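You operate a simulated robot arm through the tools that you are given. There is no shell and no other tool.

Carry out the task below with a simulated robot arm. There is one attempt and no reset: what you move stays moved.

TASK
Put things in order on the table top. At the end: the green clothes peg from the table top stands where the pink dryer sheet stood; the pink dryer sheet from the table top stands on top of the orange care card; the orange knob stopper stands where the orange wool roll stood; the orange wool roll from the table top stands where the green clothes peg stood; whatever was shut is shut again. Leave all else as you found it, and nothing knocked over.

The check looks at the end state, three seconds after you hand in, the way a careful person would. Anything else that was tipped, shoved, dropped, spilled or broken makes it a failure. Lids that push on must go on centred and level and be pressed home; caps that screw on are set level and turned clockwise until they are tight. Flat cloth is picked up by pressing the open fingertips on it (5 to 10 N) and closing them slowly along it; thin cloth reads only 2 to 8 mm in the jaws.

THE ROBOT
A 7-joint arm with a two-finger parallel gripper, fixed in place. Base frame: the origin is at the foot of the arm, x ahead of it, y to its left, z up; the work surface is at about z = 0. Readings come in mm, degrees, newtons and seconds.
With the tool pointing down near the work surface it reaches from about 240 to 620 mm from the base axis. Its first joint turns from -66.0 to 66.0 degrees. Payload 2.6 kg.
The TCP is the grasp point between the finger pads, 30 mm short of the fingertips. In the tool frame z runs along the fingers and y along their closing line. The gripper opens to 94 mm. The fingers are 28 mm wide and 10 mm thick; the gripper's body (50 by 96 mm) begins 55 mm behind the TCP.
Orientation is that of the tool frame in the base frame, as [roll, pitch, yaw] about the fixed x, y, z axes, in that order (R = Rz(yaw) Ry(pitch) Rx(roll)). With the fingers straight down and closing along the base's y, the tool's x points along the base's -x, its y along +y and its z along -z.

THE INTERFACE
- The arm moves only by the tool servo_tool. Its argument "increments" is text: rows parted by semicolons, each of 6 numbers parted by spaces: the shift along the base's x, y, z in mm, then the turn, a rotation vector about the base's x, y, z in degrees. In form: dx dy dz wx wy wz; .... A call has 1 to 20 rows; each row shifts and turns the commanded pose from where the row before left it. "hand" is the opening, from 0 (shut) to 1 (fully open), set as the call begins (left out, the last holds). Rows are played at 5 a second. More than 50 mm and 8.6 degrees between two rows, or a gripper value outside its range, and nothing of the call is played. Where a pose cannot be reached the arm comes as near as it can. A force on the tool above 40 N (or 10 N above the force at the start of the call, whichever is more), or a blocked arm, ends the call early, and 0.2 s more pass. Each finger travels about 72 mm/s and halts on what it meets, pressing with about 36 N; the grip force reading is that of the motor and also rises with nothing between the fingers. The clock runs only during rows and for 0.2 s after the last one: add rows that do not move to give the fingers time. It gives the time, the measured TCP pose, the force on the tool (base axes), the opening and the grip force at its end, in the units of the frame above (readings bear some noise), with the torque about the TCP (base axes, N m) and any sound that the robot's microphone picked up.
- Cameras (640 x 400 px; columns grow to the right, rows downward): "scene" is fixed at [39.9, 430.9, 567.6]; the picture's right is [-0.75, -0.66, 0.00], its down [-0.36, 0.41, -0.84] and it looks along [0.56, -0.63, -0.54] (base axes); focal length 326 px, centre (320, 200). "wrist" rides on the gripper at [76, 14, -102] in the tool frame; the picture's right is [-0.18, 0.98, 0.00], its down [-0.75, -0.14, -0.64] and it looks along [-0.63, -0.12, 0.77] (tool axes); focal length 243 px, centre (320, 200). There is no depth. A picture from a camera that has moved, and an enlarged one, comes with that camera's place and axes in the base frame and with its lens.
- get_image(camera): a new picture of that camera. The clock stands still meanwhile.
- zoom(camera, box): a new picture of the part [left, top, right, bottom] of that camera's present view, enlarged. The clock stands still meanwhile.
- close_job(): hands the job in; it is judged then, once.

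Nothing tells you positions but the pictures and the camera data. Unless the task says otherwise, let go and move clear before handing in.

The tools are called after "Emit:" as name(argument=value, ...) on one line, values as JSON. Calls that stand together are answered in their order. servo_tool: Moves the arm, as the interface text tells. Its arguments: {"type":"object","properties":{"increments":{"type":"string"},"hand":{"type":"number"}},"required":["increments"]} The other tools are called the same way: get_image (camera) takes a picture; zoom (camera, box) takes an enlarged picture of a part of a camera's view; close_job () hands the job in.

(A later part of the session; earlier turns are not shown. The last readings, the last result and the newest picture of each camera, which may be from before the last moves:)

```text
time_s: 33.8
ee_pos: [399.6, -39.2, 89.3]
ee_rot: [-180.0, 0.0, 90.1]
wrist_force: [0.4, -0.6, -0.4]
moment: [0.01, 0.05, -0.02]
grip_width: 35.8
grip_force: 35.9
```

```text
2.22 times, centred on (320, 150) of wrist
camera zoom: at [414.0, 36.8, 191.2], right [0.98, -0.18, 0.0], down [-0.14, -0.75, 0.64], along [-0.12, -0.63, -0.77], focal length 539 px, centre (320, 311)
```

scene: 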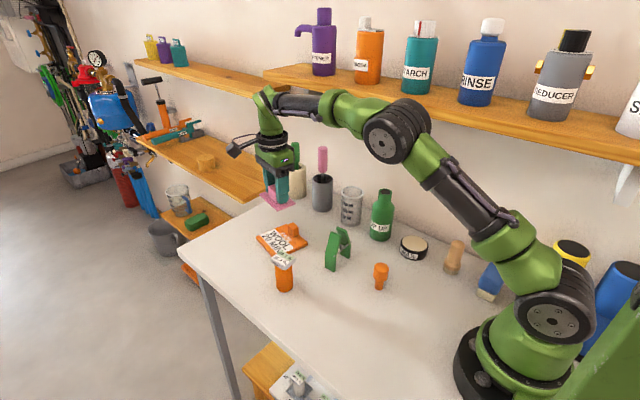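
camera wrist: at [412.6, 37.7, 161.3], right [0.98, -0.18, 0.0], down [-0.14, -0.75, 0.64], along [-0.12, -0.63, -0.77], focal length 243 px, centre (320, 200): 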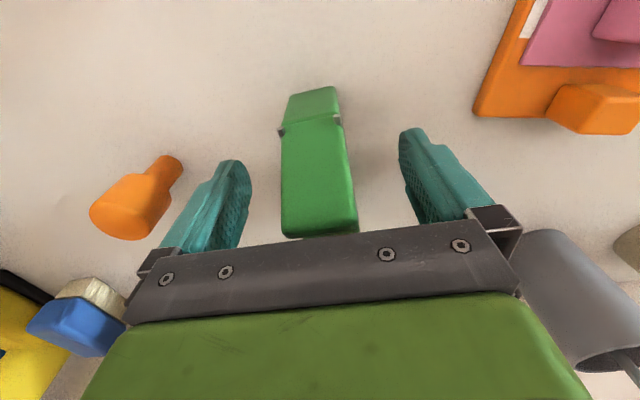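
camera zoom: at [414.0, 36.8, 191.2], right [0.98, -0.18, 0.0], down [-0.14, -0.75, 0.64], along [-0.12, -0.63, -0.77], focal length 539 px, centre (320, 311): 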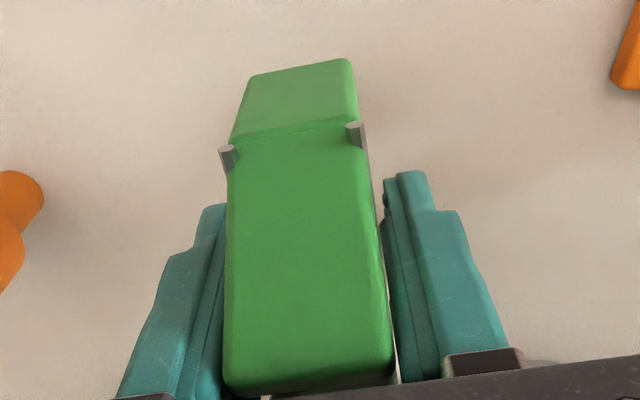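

The peg stays upright in the grip. I lift it higher and carry it to above the sheet's old place at [299.6, 100.4].

Emit:
servo_tool(increments="0 0 15 0 0 0; 0 0 20 0 0 0; 0 0 20 0 0 0; 0 0 20 0 0 0; 0 0 15 0 0 0; -10 14 0 0 0 0; -10 14 0 0 0 0; -10 14 0 0 0 0; -10 14 0 0 0 0; -10 14 0 0 0 0; -10 14 0 0 0 0; -10 14 0 0 0 0; -10 14 0 0 0 0; -10 14 0 0 0 0; -10 14 0 0 0 0; 0 0 0 0 0 0; 0 0 0 0 0 0; 0 0 0 0 0 0", hand=0)

Emit:
get_image(camera="wrist")

Emit:
get_image(camera="scene")

```text
time_s: 37.6
ee_pos: [300.2, 102.0, 179.2]
ee_rot: [179.9, 0.0, 90.0]
wrist_force: [-0.4, -0.4, 0.2]
moment: [0.0, 0.02, -0.01]
grip_width: 35.6
grip_force: 35.9
```

```text
taken
camera wrist: at [314.0, 178.6, 282.0], right [0.98, -0.18, 0.0], down [-0.14, -0.75, 0.64], along [-0.12, -0.63, -0.77], focal length 243 px, centre (320, 200)
```

wrist: 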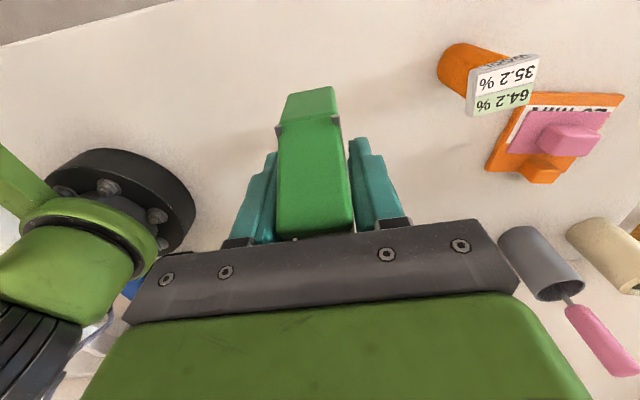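

```text
taken
```

scene: 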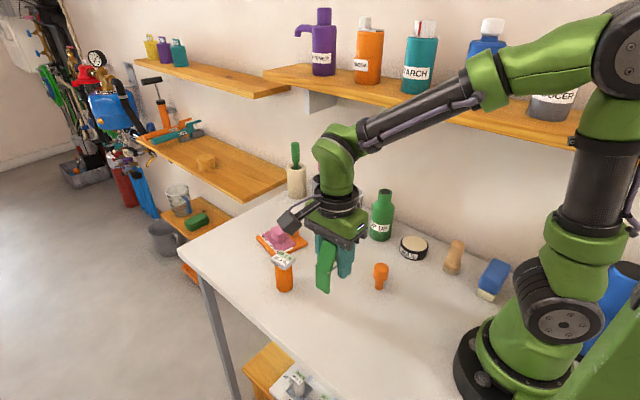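

I'm over the old sheet place. I correct y and descend to a few mm above the table.

Emit:
servo_tool(increments="0 -1.8 -20 0 0 0; 0 0 -20 0 0 0; 0 0 -20 0 0 0; 0 0 -20 0 0 0; 0 0 -15 0 0 0; 0 0 -12 0 0 0; 0 0 -8 0 0 0; 0 0 0 0 0 0; 0 0 0 0 0 0; 0 0 0 0 0 0", hand=0)

Emit:
zoom(camera="scene", box=[270, 230, 400, 330])

Emit:
get_image(camera="wrist")

```text
time_s: 39.8
ee_pos: [299.4, 97.7, 61.7]
ee_rot: [-179.9, 0.0, 90.0]
wrist_force: [-0.5, -0.7, -0.1]
moment: [-0.02, 0.03, 0.0]
grip_width: 35.3
grip_force: 35.8
```

```text
4.00 times, centred on (335, 280) of scene
camera zoom: at [39.9, 430.9, 567.6], right [-0.75, -0.66, 0.0], down [-0.36, 0.41, -0.84], along [0.56, -0.63, -0.54], focal length 1302 px, centre (260, -120)
```

zoom: 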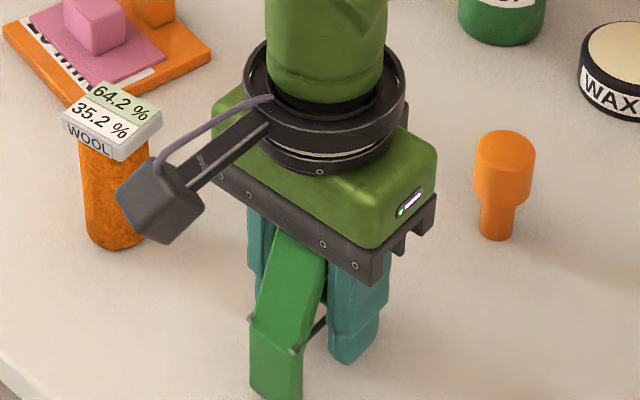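

```text
taken
camera wrist: at [313.7, 175.1, 165.2], right [0.98, -0.18, 0.0], down [-0.14, -0.75, 0.64], along [-0.12, -0.63, -0.77], focal length 243 px, centre (320, 200)
```

wrist: 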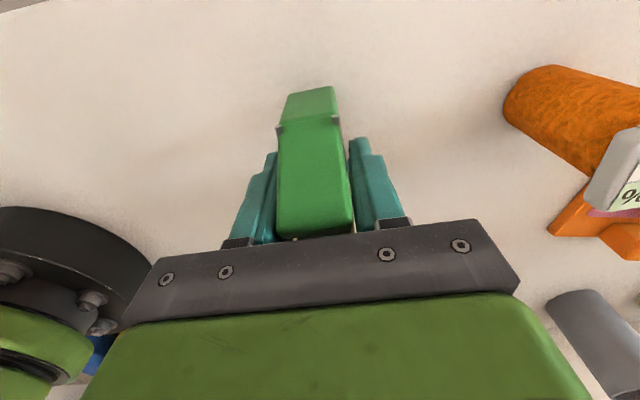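

I correct y by +1.5 mm and lower the last ~4 mm slowly until the feet touch.

Emit:
servo_tool(increments="0 1.5 -1.5 0 0 0; 0 0 -1 0 0 0; 0 0 -1 0 0 0; 0 0 0 0 0 0", hand=0)

Emit:
servo_tool(increments="0 0 -1 0 0 0; 0 0 0 0 0 0", hand=0)

```text
time_s: 40.8
ee_pos: [300.8, 101.6, 58.7]
ee_rot: [180.0, 0.0, 89.9]
wrist_force: [-0.5, 0.1, 0.5]
moment: [0.0, 0.02, -0.01]
grip_width: 35.6
grip_force: 35.7
```

```text
time_s: 41.4
ee_pos: [300.5, 99.8, 59.3]
ee_rot: [179.9, 0.0, 90.0]
wrist_force: [0.2, 0.3, -0.6]
moment: [-0.01, 0.01, -0.02]
grip_width: 35.4
grip_force: 35.8
```

Emit:
servo_tool(increments="0 0 -0.8 0 0 0; 0 0 0 0 0 0", hand=0)

Emit:
servo_tool(increments="0 0 -0.8 0 0 0; 0 0 0 0 0 0", hand=0)

Emit:
get_image(camera="wrist")

```text
time_s: 42.0
ee_pos: [300.3, 100.3, 58.0]
ee_rot: [180.0, 0.1, 90.0]
wrist_force: [-0.2, 0.1, -0.4]
moment: [-0.01, 0.02, -0.04]
grip_width: 35.5
grip_force: 35.6
```

```text
time_s: 42.6
ee_pos: [301.2, 100.8, 57.8]
ee_rot: [-179.9, -0.1, 90.0]
wrist_force: [-0.5, -0.1, -0.2]
moment: [-0.02, 0.0, 0.02]
grip_width: 35.4
grip_force: 35.8
```

```text
taken
camera wrist: at [315.3, 176.1, 160.9], right [0.98, -0.18, 0.0], down [-0.14, -0.75, 0.64], along [-0.12, -0.63, -0.77], focal length 243 px, centre (320, 200)
```

wrist: 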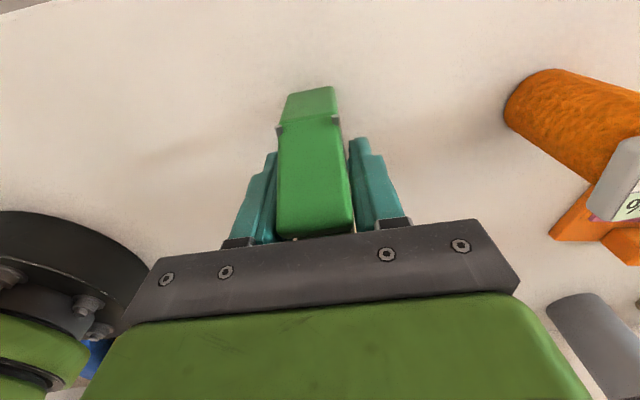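

Nearly at table height. I nudge x by -1.2 mm and keep lowering in small steps.

Emit:
servo_tool(increments="-1.2 0.3 0 0 0 0; 0 0 -0.8 0 0 0; 0 0 0 0 0 0", hand=0)

Emit:
servo_tool(increments="0 0 -0.8 0 0 0; 0 0 0 0 0 0", hand=0)

```text
time_s: 43.4
ee_pos: [299.9, 100.9, 57.7]
ee_rot: [179.9, 0.0, 90.1]
wrist_force: [-1.8, -0.2, 6.9]
moment: [-0.09, 0.05, -0.01]
grip_width: 35.4
grip_force: 35.8
```

```text
time_s: 44.0
ee_pos: [300.7, 100.7, 56.7]
ee_rot: [179.9, -0.1, 89.9]
wrist_force: [-7.8, -5.0, 35.1]
moment: [0.09, 0.31, 0.03]
grip_width: 35.6
grip_force: 35.7
```

The feet are down and pressing a bit hard. I back off about 1 mm and open the fingers gently.

Emit:
servo_tool(increments="0 0 0.9 0 0 0; 0 0 0 0 0 0", hand=0)

Emit:
zoom(camera="scene", box=[270, 230, 400, 330])

```text
time_s: 44.6
ee_pos: [298.5, 101.3, 55.9]
ee_rot: [180.0, 0.0, 90.0]
wrist_force: [-3.8, -1.1, 27.3]
moment: [0.31, 0.14, -0.03]
grip_width: 35.7
grip_force: 36.1
```

```text
4.00 times, centred on (335, 280) of scene
camera zoom: at [39.8, 430.9, 567.7], right [-0.75, -0.66, 0.0], down [-0.36, 0.41, -0.84], along [0.56, -0.63, -0.54], focal length 1302 px, centre (260, -120)
```

zoom: 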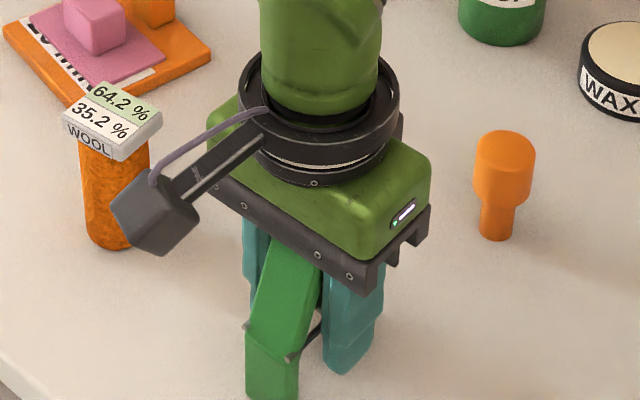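

Emit:
servo_tool(increments="0 0 0.6 0 0 0; 0 0 0 0 0 0; 0 0 0 0 0 0", hand=0)

```text
time_s: 45.4
ee_pos: [298.6, 99.8, 56.5]
ee_rot: [179.9, 0.1, 90.0]
wrist_force: [2.5, 1.1, 7.4]
moment: [0.27, -0.16, -0.04]
grip_width: 35.8
grip_force: 35.7
```

Emit:
servo_tool(increments="0 0 0.3 0 0 0; 0 0 0 0 0 0; 0 0 0 0 0 0", hand=0)

Emit:
get_image(camera="wrist")

```text
time_s: 46.2
ee_pos: [298.4, 100.1, 55.6]
ee_rot: [-179.9, 0.0, 90.0]
wrist_force: [0.3, -0.6, 0.6]
moment: [0.01, 0.01, -0.03]
grip_width: 35.4
grip_force: 36.2
```

```text
taken
camera wrist: at [313.4, 177.1, 159.7], right [0.98, -0.18, 0.0], down [-0.14, -0.75, 0.64], along [-0.12, -0.63, -0.77], focal length 243 px, centre (320, 200)
```

wrist: 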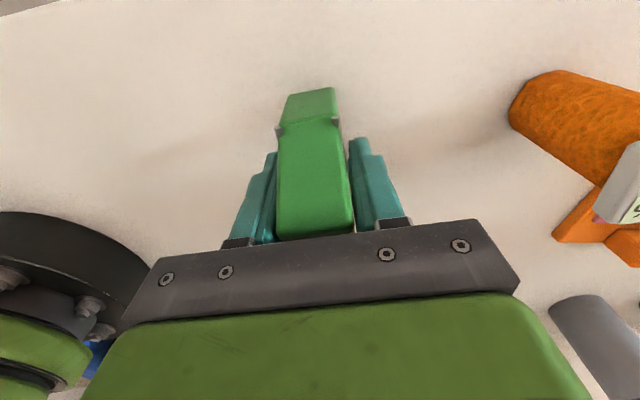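

The load is now near zero and the peg sits upright at [299, 101]. I let go in a small step first.

Emit:
servo_tool(increments="0 0 0 0 0 0; 0 0 0 0 0 0", hand=0.43)

Emit:
servo_tool(increments="0 0 0 0 0 0; 0 0 0 0 0 0; 0 0 0 0 0 0", hand=0.9)

Emit:
zoom(camera="scene", box=[270, 230, 400, 330])

Emit:
get_image(camera="wrist")

```text
time_s: 46.8
ee_pos: [299.2, 100.0, 58.0]
ee_rot: [-179.9, 0.0, 89.9]
wrist_force: [0.6, -0.8, 0.2]
moment: [0.02, -0.03, 0.0]
grip_width: 40.3
grip_force: 0.0
```

```text
time_s: 47.6
ee_pos: [299.3, 100.7, 56.4]
ee_rot: [-180.0, 0.0, 90.0]
wrist_force: [-0.3, -0.1, -0.3]
moment: [0.01, -0.01, 0.02]
grip_width: 84.5
grip_force: 0.1
```

```text
4.00 times, centred on (335, 280) of scene
camera zoom: at [39.9, 430.9, 567.6], right [-0.75, -0.66, 0.0], down [-0.36, 0.41, -0.84], along [0.56, -0.63, -0.54], focal length 1302 px, centre (260, -120)
```

zoom: 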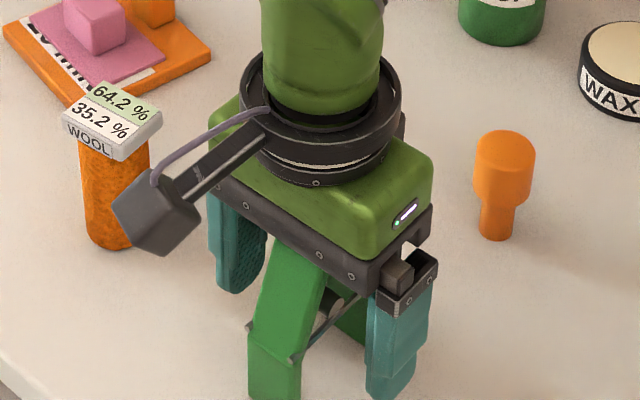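

```text
taken
camera wrist: at [313.8, 177.2, 160.1], right [0.98, -0.18, 0.0], down [-0.14, -0.75, 0.64], along [-0.12, -0.63, -0.77], focal length 243 px, centre (320, 200)
```

wrist: 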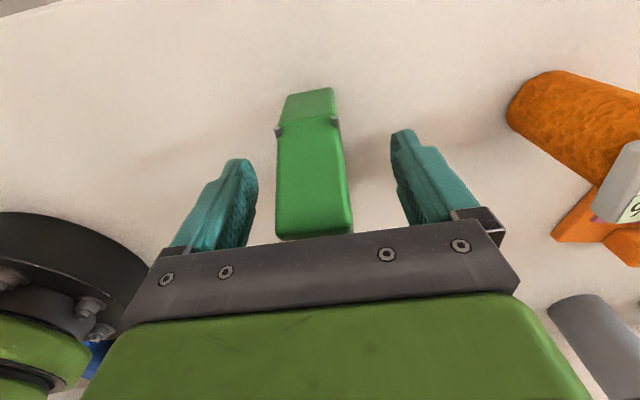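

The peg stands on its own at the sheet's old place. I rise straight up, then go view the wool roll and its tag from above.

Emit:
servo_tool(increments="0 0 5 0 0 0; 0 0 10 0 0 0; 0 0 20 0 0 0; 0 0 25 0 0 0; 0 0 25 0 0 0; 0 0 25 0 0 0; 0 0 25 0 0 0; 0 0 10 0 0 0; 20 0 0 0 0 0; 20 0 0 0 0 0; 20 0 0 0 0 0; 20 0 0 0 0 0; 20 0 0 0 0 0; 20 0 0 0 0 0; 15 0 0 0 0 0; 0 0 0 0 0 0; 0 0 0 0 0 0", hand=1)

Emit:
get_image(camera="wrist")

Emit:
get_image(camera="scene")

```text
time_s: 51.2
ee_pos: [433.8, 101.1, 203.1]
ee_rot: [-179.9, 0.0, 90.0]
wrist_force: [-0.3, -1.1, -0.5]
moment: [-0.02, 0.0, 0.02]
grip_width: 94.1
grip_force: 0.1
```

```text
taken
camera wrist: at [448.6, 177.6, 306.0], right [0.98, -0.18, 0.0], down [-0.14, -0.75, 0.64], along [-0.12, -0.63, -0.77], focal length 243 px, centre (320, 200)
```

wrist: 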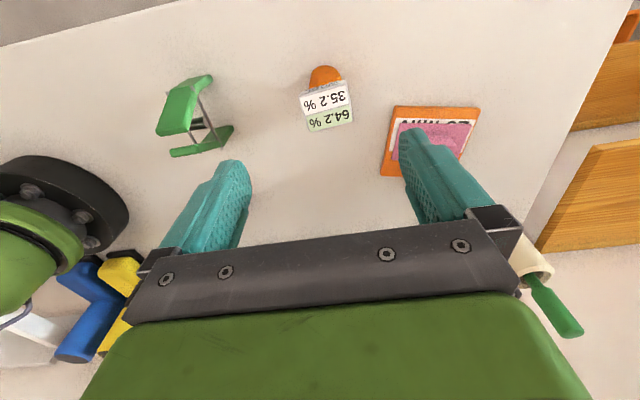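

```text
taken
```

scene: 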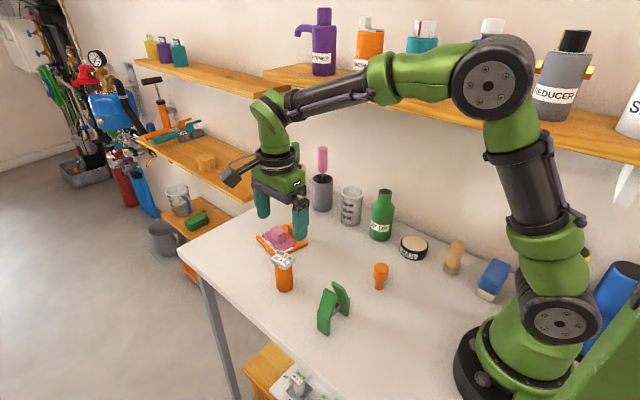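

Emit:
zoom(camera="wrist", box=[280, 55, 380, 140])

Emit:
zoom(camera="scene", box=[255, 240, 315, 300])

Emit:
zoom(camera="scene", box=[300, 260, 380, 340])

```text
4.71 times, centred on (330, 98) of wrist
camera zoom: at [448.6, 177.6, 306.0], right [0.98, -0.18, 0.0], down [-0.14, -0.75, 0.64], along [-0.12, -0.63, -0.77], focal length 1142 px, centre (273, 682)
```

zoom: 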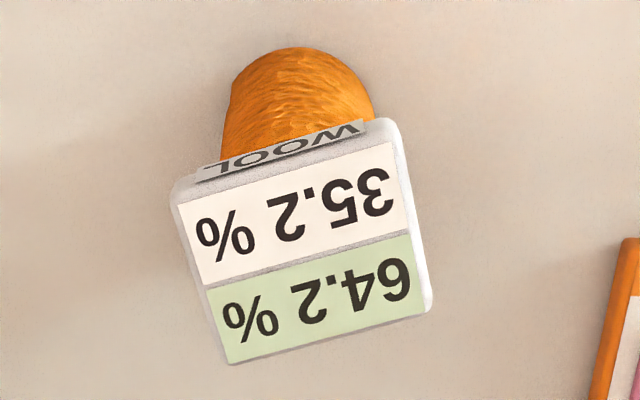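

```text
6.67 times, centred on (285, 270) of scene
camera zoom: at [40.0, 430.9, 567.6], right [-0.75, -0.66, 0.0], down [-0.36, 0.41, -0.84], along [0.56, -0.63, -0.54], focal length 2170 px, centre (553, -267)
```

zoom: 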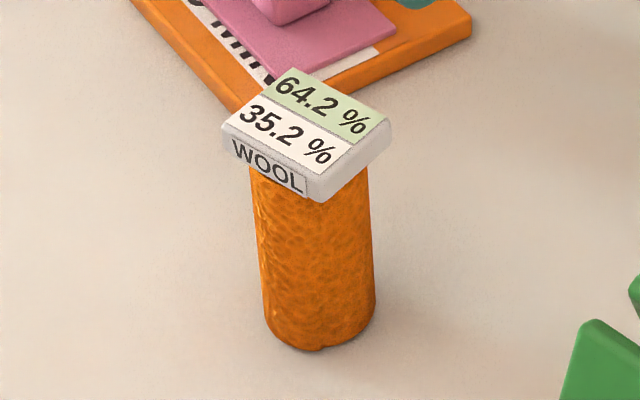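

```text
5.00 times, centred on (340, 300) of scene
camera zoom: at [40.0, 430.9, 567.6], right [-0.75, -0.66, 0.0], down [-0.36, 0.41, -0.84], along [0.56, -0.63, -0.54], focal length 1627 px, centre (220, -300)
```

zoom: 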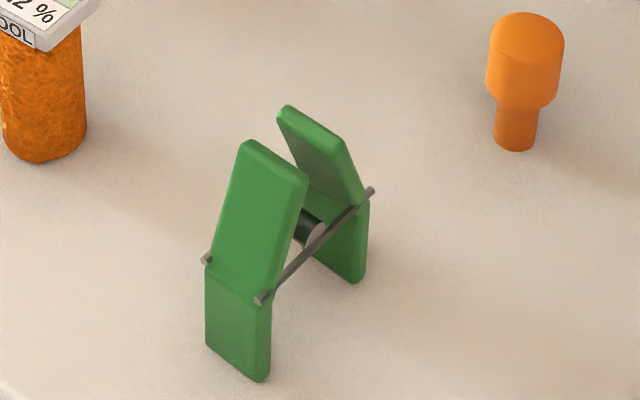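

The roll stands at about [440, 101] with a box-shaped tag on top (about 41 mm in x, 34 mm in y, turned +6.5°, top at z≈86). I turn the gripper so that it closes across the tag's narrow side, which is narrower than the roll.

Emit:
servo_tool(increments="0.5 0 0 0 0 8; 0.5 0 0 0 0 8; 0.5 0 0 0 0 8; 0.5 0 0 0 0 8; 0.5 0 0 0 0 8; 0.5 0 0 0 0 8; 0.5 0 0 0 0 8; 0.5 0 0 0 0 8; 0.5 0 0 0 0 8; 0.5 0 0 0 0 8; 0.5 0 0 0 0 8; 0.5 0 0 0 0 8; 0 0 0 0 0 0.5; 0 0 0 0 0 0; 0 0 0 0 0 0", hand=1)

Emit:
get_image(camera="wrist")

Emit:
zoom(camera="wrist", box=[260, 60, 380, 160])

```text
time_s: 54.4
ee_pos: [440.8, 99.3, 201.8]
ee_rot: [-179.9, 0.1, -173.5]
wrist_force: [-0.2, 0.8, 0.5]
moment: [0.04, 0.02, 0.03]
grip_width: 94.1
grip_force: 0.2
```

```text
taken
camera wrist: at [363.1, 106.4, 305.7], right [0.07, 1.0, 0.0], down [0.76, -0.05, 0.64], along [0.64, -0.05, -0.77], focal length 243 px, centre (320, 200)
```

wrist: 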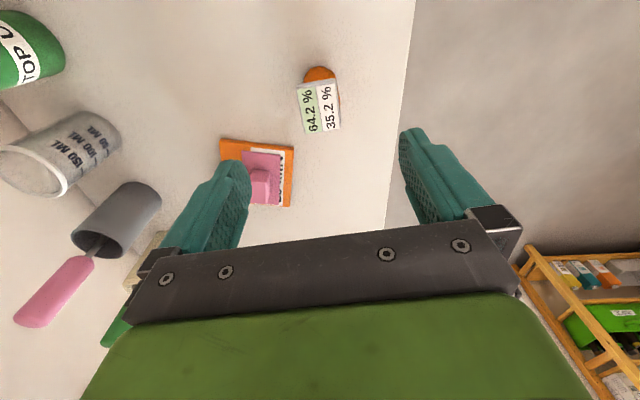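

```text
4.00 times, centred on (320, 110) of wrist
camera zoom: at [363.1, 106.4, 305.7], right [0.07, 1.0, 0.0], down [0.76, -0.05, 0.64], along [0.64, -0.05, -0.77], focal length 970 px, centre (320, 560)
```

zoom: 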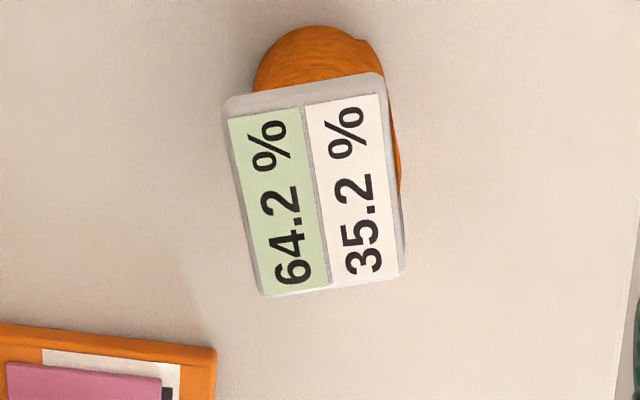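

The roll axis is about [441, 100.3], diameter about 37.5 mm, and the tag (43 x 33 mm) is narrower across the closing line. I descend around it with open fingers.

Emit:
servo_tool(increments="0.5 0 -20 0 0 -0.8; 0 0 -20 0 0 0; 0 0 -20 0 0 0; 0 0 -20 0 0 0; 0 0 -20 0 0 0; 0 0 -20 0 0 0; 0 0 -12 0 0 0; 0 0 0 0 0 0; 0 0 0 0 0 0; 0 0 0 0 0 0", hand=1)

Emit:
get_image(camera="wrist")

Emit:
zoom(camera="scene", box=[240, 210, 330, 300])

```text
time_s: 56.6
ee_pos: [439.8, 98.7, 69.7]
ee_rot: [180.0, 0.1, -174.3]
wrist_force: [0.3, 0.1, 0.0]
moment: [-0.04, 0.03, -0.03]
grip_width: 93.7
grip_force: 0.0
```

```text
taken
camera wrist: at [363.3, 106.8, 171.5], right [0.09, 1.0, 0.0], down [0.76, -0.07, 0.64], along [0.64, -0.05, -0.77], focal length 243 px, centre (320, 200)
```

wrist: 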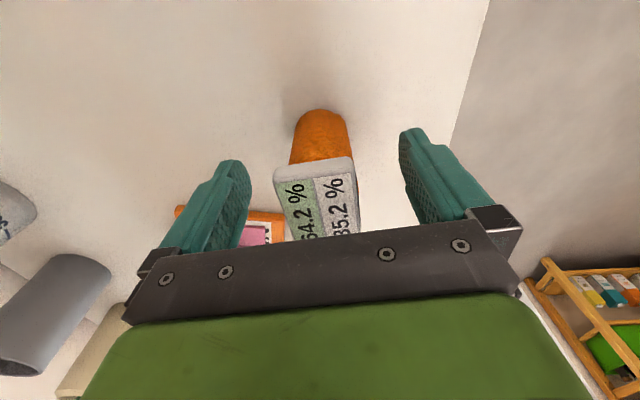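

```text
4.44 times, centred on (285, 255) of scene
camera zoom: at [39.9, 430.9, 567.6], right [-0.75, -0.66, 0.0], down [-0.36, 0.41, -0.84], along [0.56, -0.63, -0.54], focal length 1446 px, centre (476, -44)
```

zoom: 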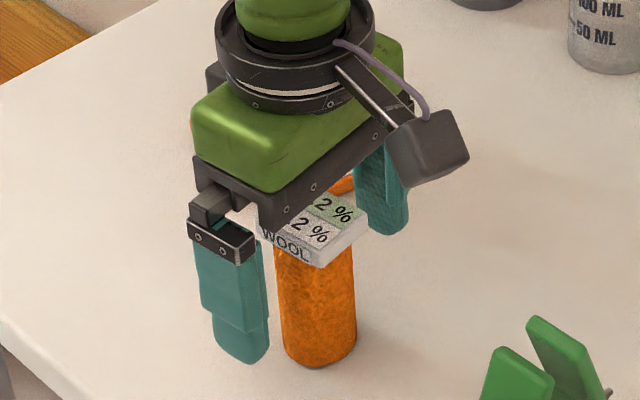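

The roll and tag fit between the fingers. I check centring in close-up before going lower.

Emit:
zoom(camera="wrist", box=[220, 90, 420, 250])

```text
2.50 times, centred on (320, 170) of wrist
camera zoom: at [363.3, 106.8, 171.5], right [0.09, 1.0, 0.0], down [0.76, -0.07, 0.64], along [0.64, -0.05, -0.77], focal length 606 px, centre (320, 275)
```

zoom: 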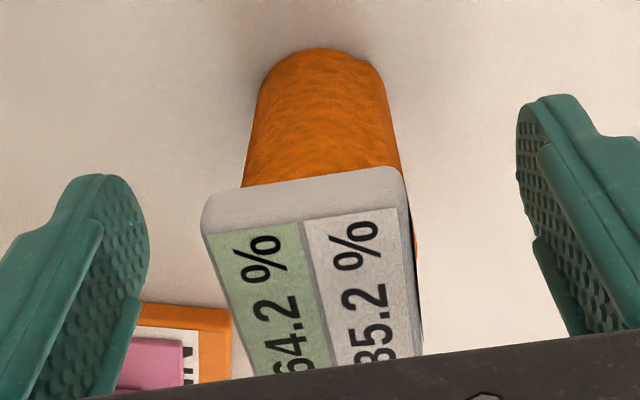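

The roll is centred (axis y≈100.4, TCP y≈100.4). I lower to grip height.

Emit:
servo_tool(increments="0.5 0 -10 0 0 0; 0 0 -10 0 0 0; 0 0 -8 0 0 0; 0 0 0 0 0 0; 0 0 0 0 0 0", hand=1)

Emit:
zoom(camera="scene", box=[240, 210, 330, 300])

Emit:
get_image(camera="wrist")

```text
time_s: 57.8
ee_pos: [441.1, 101.8, 41.4]
ee_rot: [180.0, 0.0, -174.3]
wrist_force: [-0.2, -0.5, 0.2]
moment: [0.0, 0.01, 0.0]
grip_width: 94.0
grip_force: 0.1
```

```text
4.44 times, centred on (285, 255) of scene
camera zoom: at [39.9, 430.9, 567.6], right [-0.75, -0.66, 0.0], down [-0.36, 0.41, -0.84], along [0.56, -0.63, -0.54], focal length 1446 px, centre (476, -44)
```

zoom: 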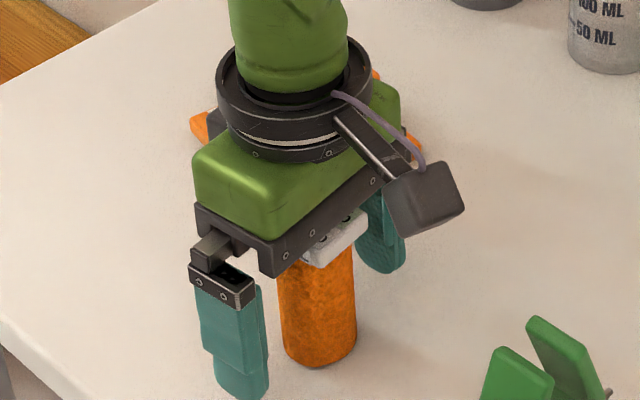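

```text
taken
camera wrist: at [364.4, 108.8, 144.5], right [0.09, 1.0, 0.0], down [0.76, -0.07, 0.64], along [0.64, -0.05, -0.77], focal length 243 px, centre (320, 200)
```

wrist: 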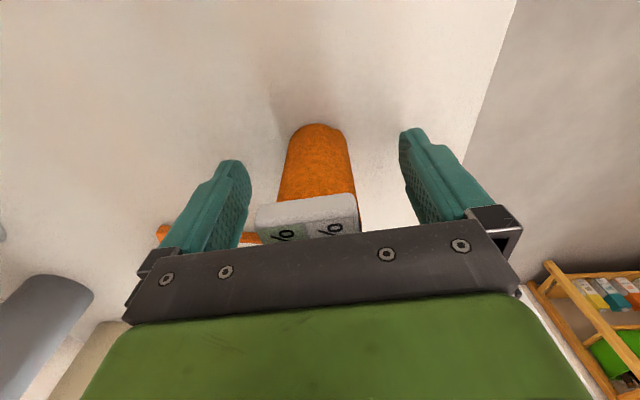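

The fingers have drifted about +1.7 mm in y; I correct and close in steps on the roll below the tag.

Emit:
servo_tool(increments="0 -1.7 0 0 0 0; 0 0 0 0 0 0; 0 0 0 0 0 0; 0 0 0 0 0 0", hand=0.47)

Emit:
zoom(camera="wrist", box=[220, 90, 420, 250])

```text
time_s: 58.8
ee_pos: [441.0, 99.7, 42.0]
ee_rot: [179.9, 0.0, -174.3]
wrist_force: [-0.3, -0.2, 0.1]
moment: [0.06, 0.06, 0.0]
grip_width: 44.4
grip_force: 0.1
```

```text
2.50 times, centred on (320, 170) of wrist
camera zoom: at [363.9, 106.9, 145.0], right [0.09, 1.0, 0.0], down [0.76, -0.07, 0.64], along [0.64, -0.05, -0.77], focal length 606 px, centre (320, 275)
```

zoom: 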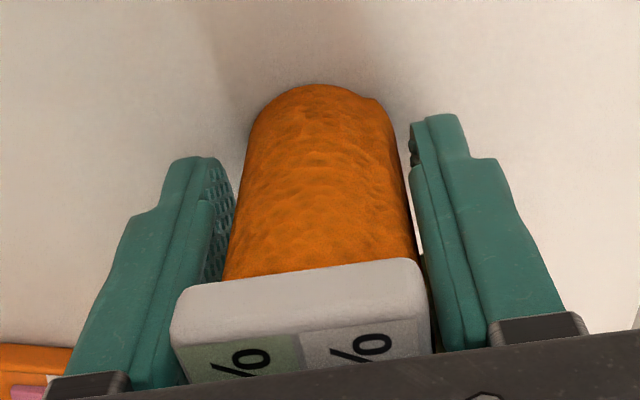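

Both fingers are a few mm off the roll. I close fully.

Emit:
servo_tool(increments="0 0 0 0 0 0; 0 0 0 0 0 0; 0 0 0 0 0 0", hand=0)

Emit:
zoom(camera="wrist", box=[220, 90, 420, 250])

Emit:
zoom(camera="scene", box=[240, 210, 330, 300])

```text
time_s: 59.6
ee_pos: [439.8, 99.4, 42.2]
ee_rot: [179.9, 0.0, -174.3]
wrist_force: [-0.2, 0.2, -0.4]
moment: [-0.02, 0.03, -0.01]
grip_width: 39.9
grip_force: 36.1
```

```text
2.50 times, centred on (320, 170) of wrist
camera zoom: at [363.9, 107.0, 145.0], right [0.09, 1.0, 0.0], down [0.76, -0.07, 0.64], along [0.64, -0.05, -0.77], focal length 606 px, centre (320, 275)
```

zoom: 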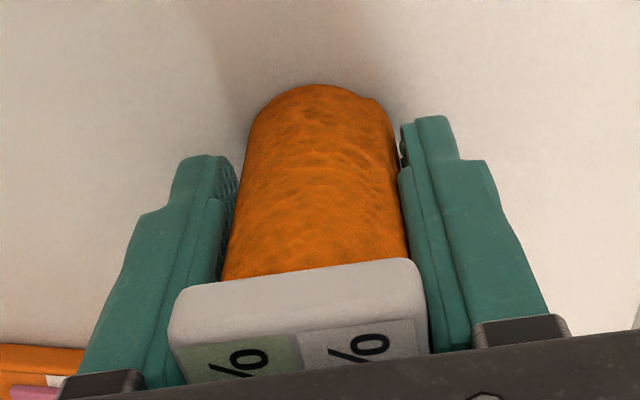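

```text
4.44 times, centred on (285, 255) of scene
camera zoom: at [39.9, 430.9, 567.6], right [-0.75, -0.66, 0.0], down [-0.36, 0.41, -0.84], along [0.56, -0.63, -0.54], focal length 1446 px, centre (476, -44)
```

zoom: 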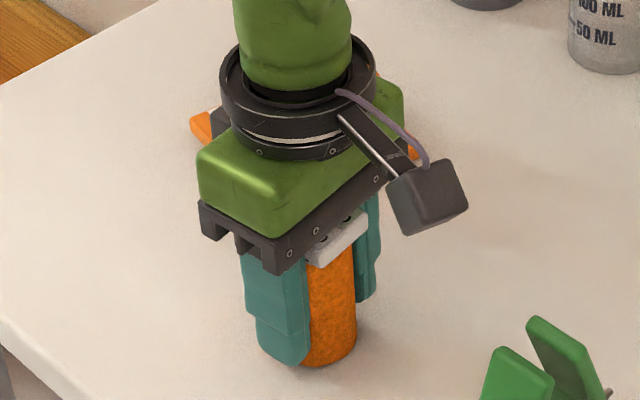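

The roll is gripped at 39.9 mm. I lift slowly and check the tag stays in place.

Emit:
servo_tool(increments="0 0 2 0 0 0; 0 0 3 0 0 0; 0 0 5 0 0 0; 0 0 6 0 0 0; 0 0 6 0 0 0; 0 0 4 0 0 0; 0 0 0 0 0 0", hand=0)

Emit:
zoom(camera="wrist", box=[220, 90, 420, 250])

Emit:
zoom(camera="scene", box=[240, 190, 330, 290])

```text
time_s: 61.2
ee_pos: [440.5, 98.0, 68.2]
ee_rot: [180.0, 0.1, -174.3]
wrist_force: [0.0, 0.4, -0.1]
moment: [0.02, -0.02, 0.03]
grip_width: 39.9
grip_force: 35.6
```

```text
2.50 times, centred on (320, 170) of wrist
camera zoom: at [363.8, 105.8, 170.9], right [0.09, 1.0, 0.0], down [0.76, -0.07, 0.64], along [0.64, -0.06, -0.77], focal length 606 px, centre (320, 275)
```

zoom: 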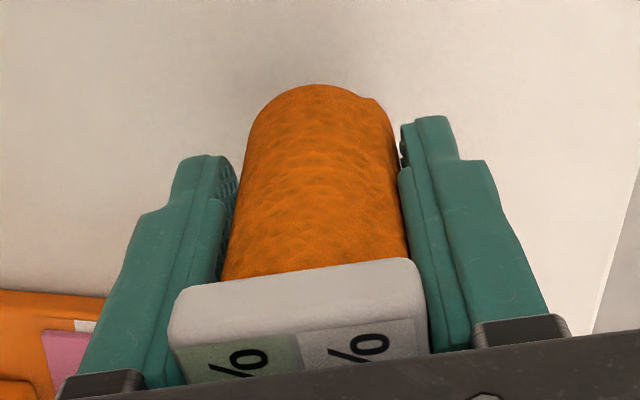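

```text
4.00 times, centred on (285, 240) of scene
camera zoom: at [39.9, 430.9, 567.6], right [-0.75, -0.66, 0.0], down [-0.36, 0.41, -0.84], along [0.56, -0.63, -0.54], focal length 1302 px, centre (460, 40)
```

zoom: 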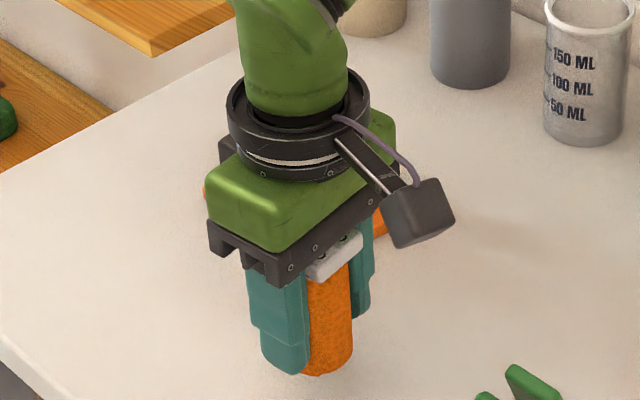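

The tag rides along steadily. I raise it and carry it gently to above the peg's old place [400, -39].

Emit:
servo_tool(increments="0 0 6 0 0 0; 0 0 10 0 0 0; 0 0 12 0 0 0; 0 0 12 0 0 0; 0 0 8 0 0 0; -1 -3 2 0 0 0; -2 -6 0 0 0 0; -3 -10 0 0 0 0; -3 -11 0 0 0 0; -3 -11 0 0 0 0; -3 -11 0 0 0 0; -4 -12 0 0 0 0; -4 -12 0 0 0 0; -4 -12 0 0 0 0; -4 -12 0 0 0 0; -3 -11 0 0 0 0; -3 -11 0 0 0 0; -2 -10 0 0 0 0; -1 -5 0 0 0 0; 0 0 0 0 0 0", hand=0)

Emit:
servo_tool(increments="0 0 0 0 0 0; 0 0 0 0 0 0", hand=0)

Emit:
get_image(camera="wrist")

Emit:
get_image(camera="scene")

```text
time_s: 65.4
ee_pos: [399.0, -38.8, 117.7]
ee_rot: [180.0, 0.0, -174.3]
wrist_force: [-1.0, -0.4, -0.4]
moment: [-0.02, -0.01, -0.02]
grip_width: 39.9
grip_force: 35.8
```

```text
time_s: 66.0
ee_pos: [399.9, -39.1, 117.2]
ee_rot: [-179.9, 0.0, -174.3]
wrist_force: [0.7, 0.3, -1.9]
moment: [0.02, -0.01, 0.0]
grip_width: 39.6
grip_force: 36.4
```

```text
taken
camera wrist: at [323.4, -31.3, 220.9], right [0.09, 1.0, 0.0], down [0.76, -0.07, 0.64], along [0.64, -0.05, -0.77], focal length 243 px, centre (320, 200)
```

wrist: 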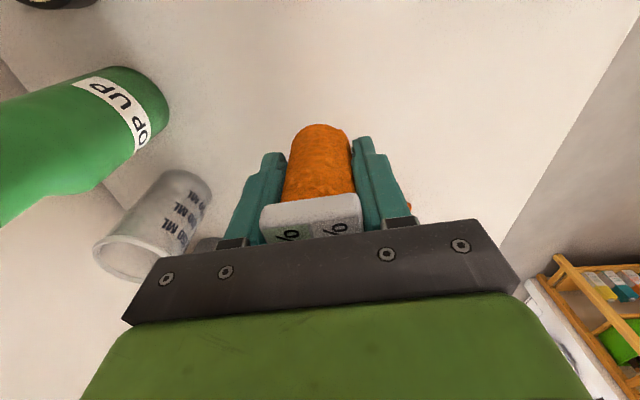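

```text
taken
```

scene: 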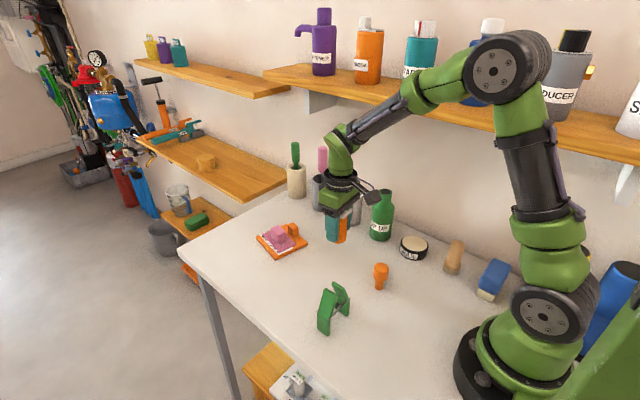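

I'm over the peg's old place. I descend toward the table, stopping about 5 mm above contact.

Emit:
servo_tool(increments="0 -0.6 -8 0 0 0; 0 0 -14 0 0 0; 0 0 -15 0 0 0; 0 0 -13 0 0 0; 0 0 -10 0 0 0; 0 0 -7 0 0 0; 0 0 -3 0 0 0; 0 0 0 0 0 0; 0 0 0 0 0 0; 0 0 0 0 0 0", hand=0)

Emit:
get_image(camera="wrist")

```text
time_s: 68.2
ee_pos: [400.9, -38.6, 48.0]
ee_rot: [180.0, -0.1, -174.2]
wrist_force: [0.0, 0.0, -1.1]
moment: [0.03, -0.01, -0.01]
grip_width: 39.6
grip_force: 36.3
```

```text
taken
camera wrist: at [324.0, -32.0, 151.3], right [0.09, 1.0, 0.0], down [0.76, -0.07, 0.64], along [0.64, -0.05, -0.77], focal length 243 px, centre (320, 200)
```

wrist: 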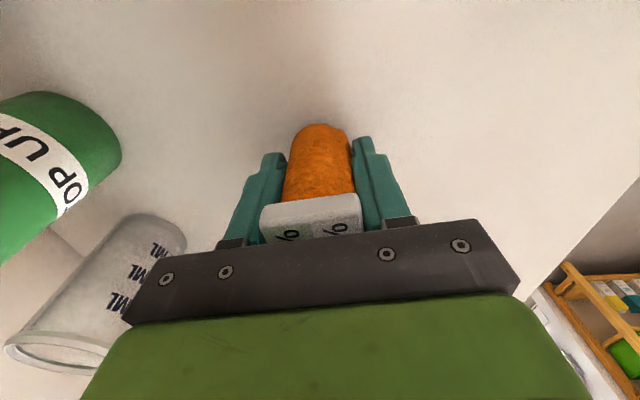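

Emit:
servo_tool(increments="-0.6 -0.5 -2 0 0 0; 0 0 -1.5 0 0 0; 0 0 0 0 0 0; 0 0 0 0 0 0", hand=0)

Emit:
servo_tool(increments="0 0 -1 0 0 0; 0 0 0 0 0 0; 0 0 0 0 0 0", hand=0)

Emit:
servo_tool(increments="0 0 -0.6 0 0 0; 0 0 0 0 0 0; 0 0 0 0 0 0", hand=0)

```text
time_s: 69.2
ee_pos: [401.8, -38.1, 43.2]
ee_rot: [-180.0, 0.0, -174.3]
wrist_force: [-0.7, -0.2, -1.3]
moment: [-0.01, 0.04, 0.03]
grip_width: 39.7
grip_force: 35.9
```

```text
time_s: 70.0
ee_pos: [399.9, -40.9, 44.0]
ee_rot: [-179.9, 0.0, -174.3]
wrist_force: [0.4, -0.4, -0.9]
moment: [0.02, 0.01, 0.03]
grip_width: 39.9
grip_force: 36.0
```

```text
time_s: 70.8
ee_pos: [400.0, -38.5, 43.7]
ee_rot: [-179.9, 0.0, -174.3]
wrist_force: [0.1, -0.7, -1.3]
moment: [-0.02, 0.01, 0.0]
grip_width: 39.7
grip_force: 36.4
```

Emit:
servo_tool(increments="0 0 -0.6 0 0 0; 0 0 0 0 0 0; 0 0 0 0 0 0", hand=0)

Emit:
servo_tool(increments="0 0 -0.5 0 0 0; 0 0 0 0 0 0; 0 0 0 0 0 0", hand=0)

Emit:
get_image(camera="wrist")

```text
time_s: 71.6
ee_pos: [400.5, -38.7, 43.0]
ee_rot: [-179.9, 0.0, -174.3]
wrist_force: [0.3, 0.3, -1.6]
moment: [0.0, -0.01, 0.0]
grip_width: 39.7
grip_force: 35.6
```

```text
time_s: 72.4
ee_pos: [400.8, -39.3, 42.3]
ee_rot: [-180.0, 0.1, -174.2]
wrist_force: [-0.2, 0.5, -1.0]
moment: [0.0, 0.02, -0.02]
grip_width: 39.8
grip_force: 36.0
```

```text
taken
camera wrist: at [323.3, -31.9, 145.3], right [0.09, 1.0, 0.0], down [0.76, -0.07, 0.64], along [0.64, -0.05, -0.77], focal length 243 px, centre (320, 200)
```

wrist: 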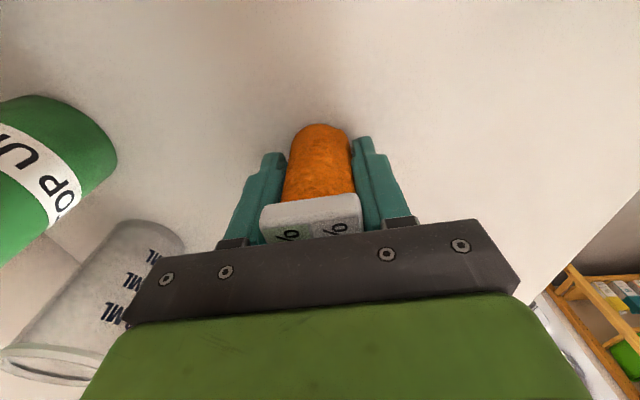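

Emit:
servo_tool(increments="0 0 -0.4 0 0 0; 0 0 0 0 0 0; 0 0 0 0 0 0", hand=0)

Emit:
servo_tool(increments="0 -0.3 -0.4 0 0 0; 0 0 0 0 0 0; 0 0 0 0 0 0", hand=0)

```text
time_s: 73.2
ee_pos: [401.7, -39.1, 42.2]
ee_rot: [-180.0, 0.0, -174.3]
wrist_force: [-0.5, -0.1, -0.9]
moment: [-0.01, 0.01, 0.01]
grip_width: 39.7
grip_force: 35.5
```

```text
time_s: 74.0
ee_pos: [400.0, -39.5, 41.9]
ee_rot: [-180.0, 0.1, -174.3]
wrist_force: [-11.9, 2.8, 26.1]
moment: [0.05, 0.38, -0.02]
grip_width: 39.8
grip_force: 36.3
```

Contact made. I ease off slightly to take the load away before opening.

Emit:
servo_tool(increments="0 0 0.4 0 0 0; 0 0 0 0 0 0; 0 0 0 0 0 0", hand=0)

```text
time_s: 74.8
ee_pos: [401.6, -38.6, 41.0]
ee_rot: [-180.0, 0.2, -174.2]
wrist_force: [3.5, 1.8, 11.5]
moment: [0.06, -0.13, 0.0]
grip_width: 39.7
grip_force: 35.6
```

Emit:
servo_tool(increments="0 0 0.3 0 0 0; 0 0 0 0 0 0; 0 0 0 0 0 0", hand=0)

Emit:
get_image(camera="wrist")

Emit:
zoom(camera="scene", box=[290, 190, 390, 290])

```text
time_s: 75.6
ee_pos: [399.0, -39.9, 41.5]
ee_rot: [-180.0, -0.1, -174.4]
wrist_force: [0.0, -0.7, 0.3]
moment: [-0.02, -0.07, 0.02]
grip_width: 39.8
grip_force: 36.3
```

```text
taken
camera wrist: at [322.2, -32.0, 145.1], right [0.09, 1.0, 0.0], down [0.77, -0.07, 0.64], along [0.64, -0.06, -0.77], focal length 243 px, centre (320, 200)
```

wrist: 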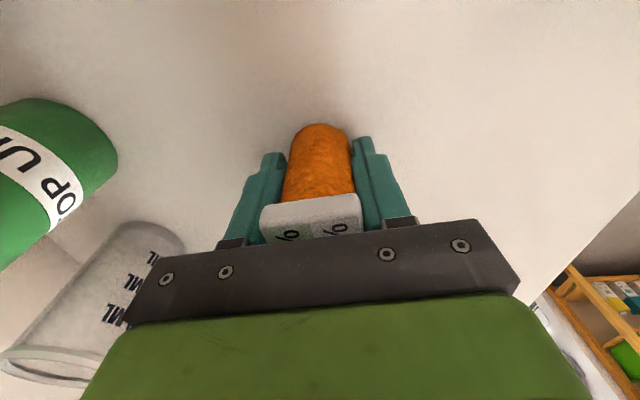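

```text
4.00 times, centred on (340, 240) of scene
camera zoom: at [39.9, 430.9, 567.6], right [-0.75, -0.66, 0.0], down [-0.36, 0.41, -0.84], along [0.56, -0.63, -0.54], focal length 1302 px, centre (240, 40)
```

zoom: 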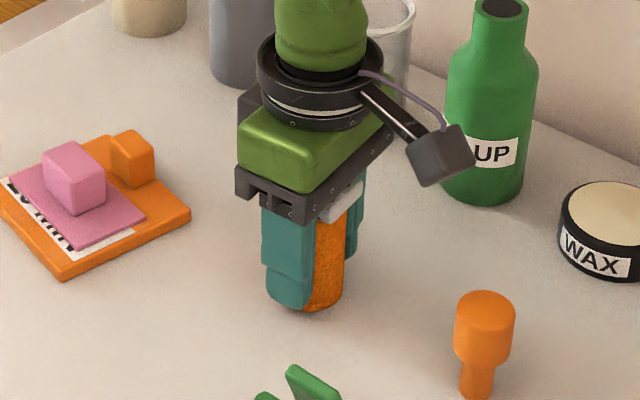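

The roll rests on the table with no load, at about [399.5, -39]. I open in two steps.

Emit:
servo_tool(increments="0 0 0 0 0 0; 0 0 0 0 0 0", hand=0.48)

Emit:
servo_tool(increments="0 0 0 0 0 0; 0 0 0 0 0 0; 0 0 0 0 0 0", hand=1)

Emit:
get_image(camera="wrist")

Emit:
zoom(camera="scene", box=[290, 190, 390, 290])

```text
time_s: 76.2
ee_pos: [398.7, -38.4, 42.7]
ee_rot: [180.0, 0.0, -174.3]
wrist_force: [-0.3, 0.5, -1.1]
moment: [0.01, -0.01, 0.0]
grip_width: 45.1
grip_force: 0.1
```

```text
time_s: 77.0
ee_pos: [398.2, -38.9, 42.0]
ee_rot: [179.9, -0.1, -174.4]
wrist_force: [0.0, -0.8, -0.3]
moment: [-0.02, -0.02, -0.01]
grip_width: 94.1
grip_force: 0.0
```

```text
taken
camera wrist: at [322.6, -31.8, 145.4], right [0.09, 1.0, 0.0], down [0.76, -0.07, 0.64], along [0.64, -0.05, -0.77], focal length 243 px, centre (320, 200)
```

wrist: 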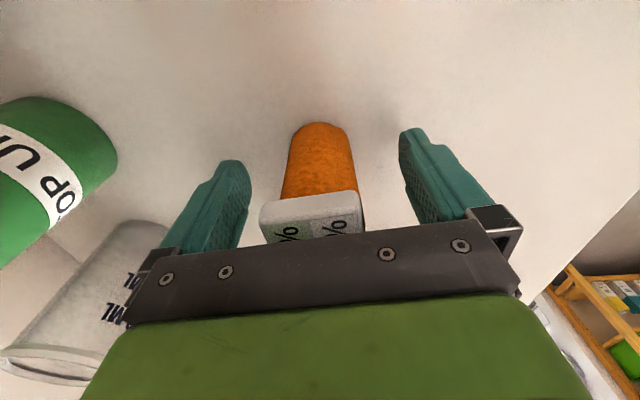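

```text
4.00 times, centred on (340, 240) of scene
camera zoom: at [39.9, 430.9, 567.6], right [-0.75, -0.66, 0.0], down [-0.36, 0.41, -0.84], along [0.56, -0.63, -0.54], focal length 1302 px, centre (240, 40)
```

zoom: 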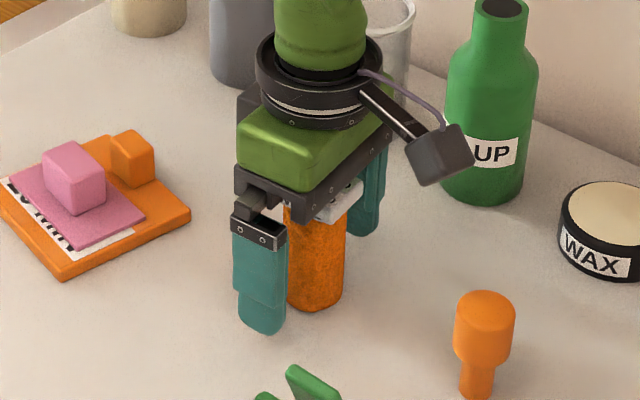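

The roll stands free. I rise straight up, then go to view the knob stopper.

Emit:
servo_tool(increments="0 0 5 0 0 0; 0 0 10 0 0 0; 0 0 20 0 0 0; 0 0 25 0 0 0; 0 0 25 0 0 0; 0 0 25 0 0 0; 0 0 25 0 0 0; 0 0 15 0 0 0; -18 0 0 0 0 -1; -18 0 0 0 0 -1; -18 0 0 0 0 -1; -18 0 0 0 0 -1; -18 0 0 0 0 -1; -15 0 0 0 0 -0.7; 0 0 0 0 0 0; 0 0 0 0 0 0", hand=1)

Emit:
get_image(camera="wrist")

Emit:
get_image(camera="scene")

```text
time_s: 80.4
ee_pos: [297.1, -41.1, 191.8]
ee_rot: [-179.9, 0.0, -179.9]
wrist_force: [-0.2, 0.7, -0.1]
moment: [0.02, 0.01, 0.01]
grip_width: 94.0
grip_force: 0.1
```

```text
taken
camera wrist: at [220.8, -25.4, 293.9], right [0.18, 0.98, 0.0], down [0.75, -0.14, 0.64], along [0.63, -0.12, -0.77], focal length 243 px, centre (320, 200)
```

wrist: 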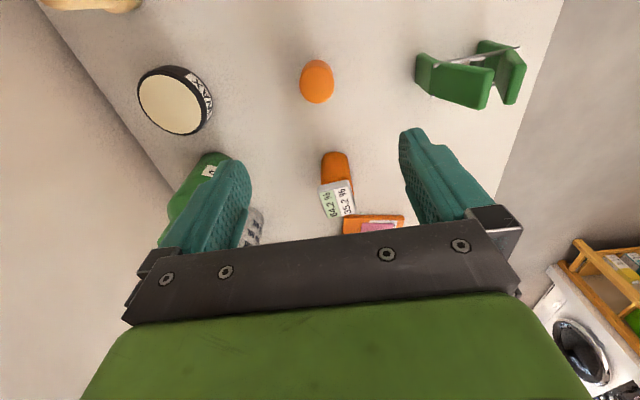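

```text
taken
```

scene: 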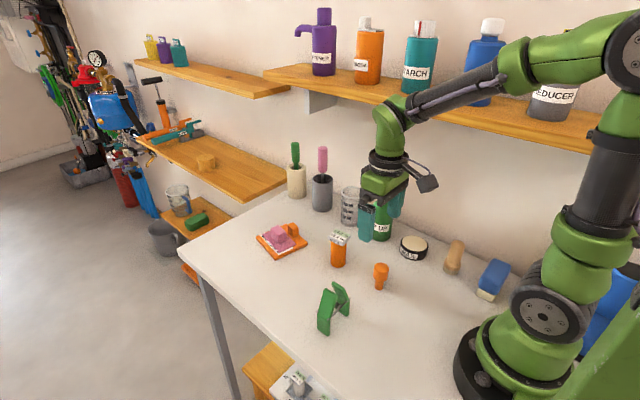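

The roll stands upright with its tag at the peg's old place. I zoom in on the knob and on the roll to check.

Emit:
zoom(camera="wrist", box=[270, 40, 370, 120])

Emit:
zoom(camera="scene", box=[310, 220, 410, 300])

```text
5.00 times, centred on (320, 80) of wrist
camera zoom: at [220.8, -25.4, 293.9], right [0.18, 0.98, 0.0], down [0.75, -0.14, 0.64], along [0.63, -0.12, -0.77], focal length 1213 px, centre (320, 800)
```

zoom: 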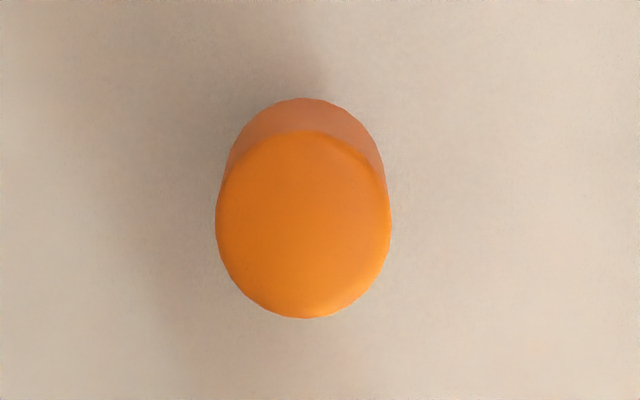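

```text
5.00 times, centred on (360, 260) of scene
camera zoom: at [39.9, 430.9, 567.6], right [-0.75, -0.66, 0.0], down [-0.36, 0.41, -0.84], along [0.56, -0.63, -0.54], focal length 1627 px, centre (120, -100)
```

zoom: 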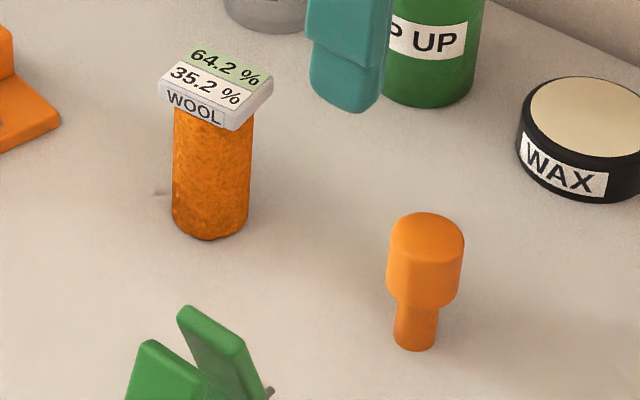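

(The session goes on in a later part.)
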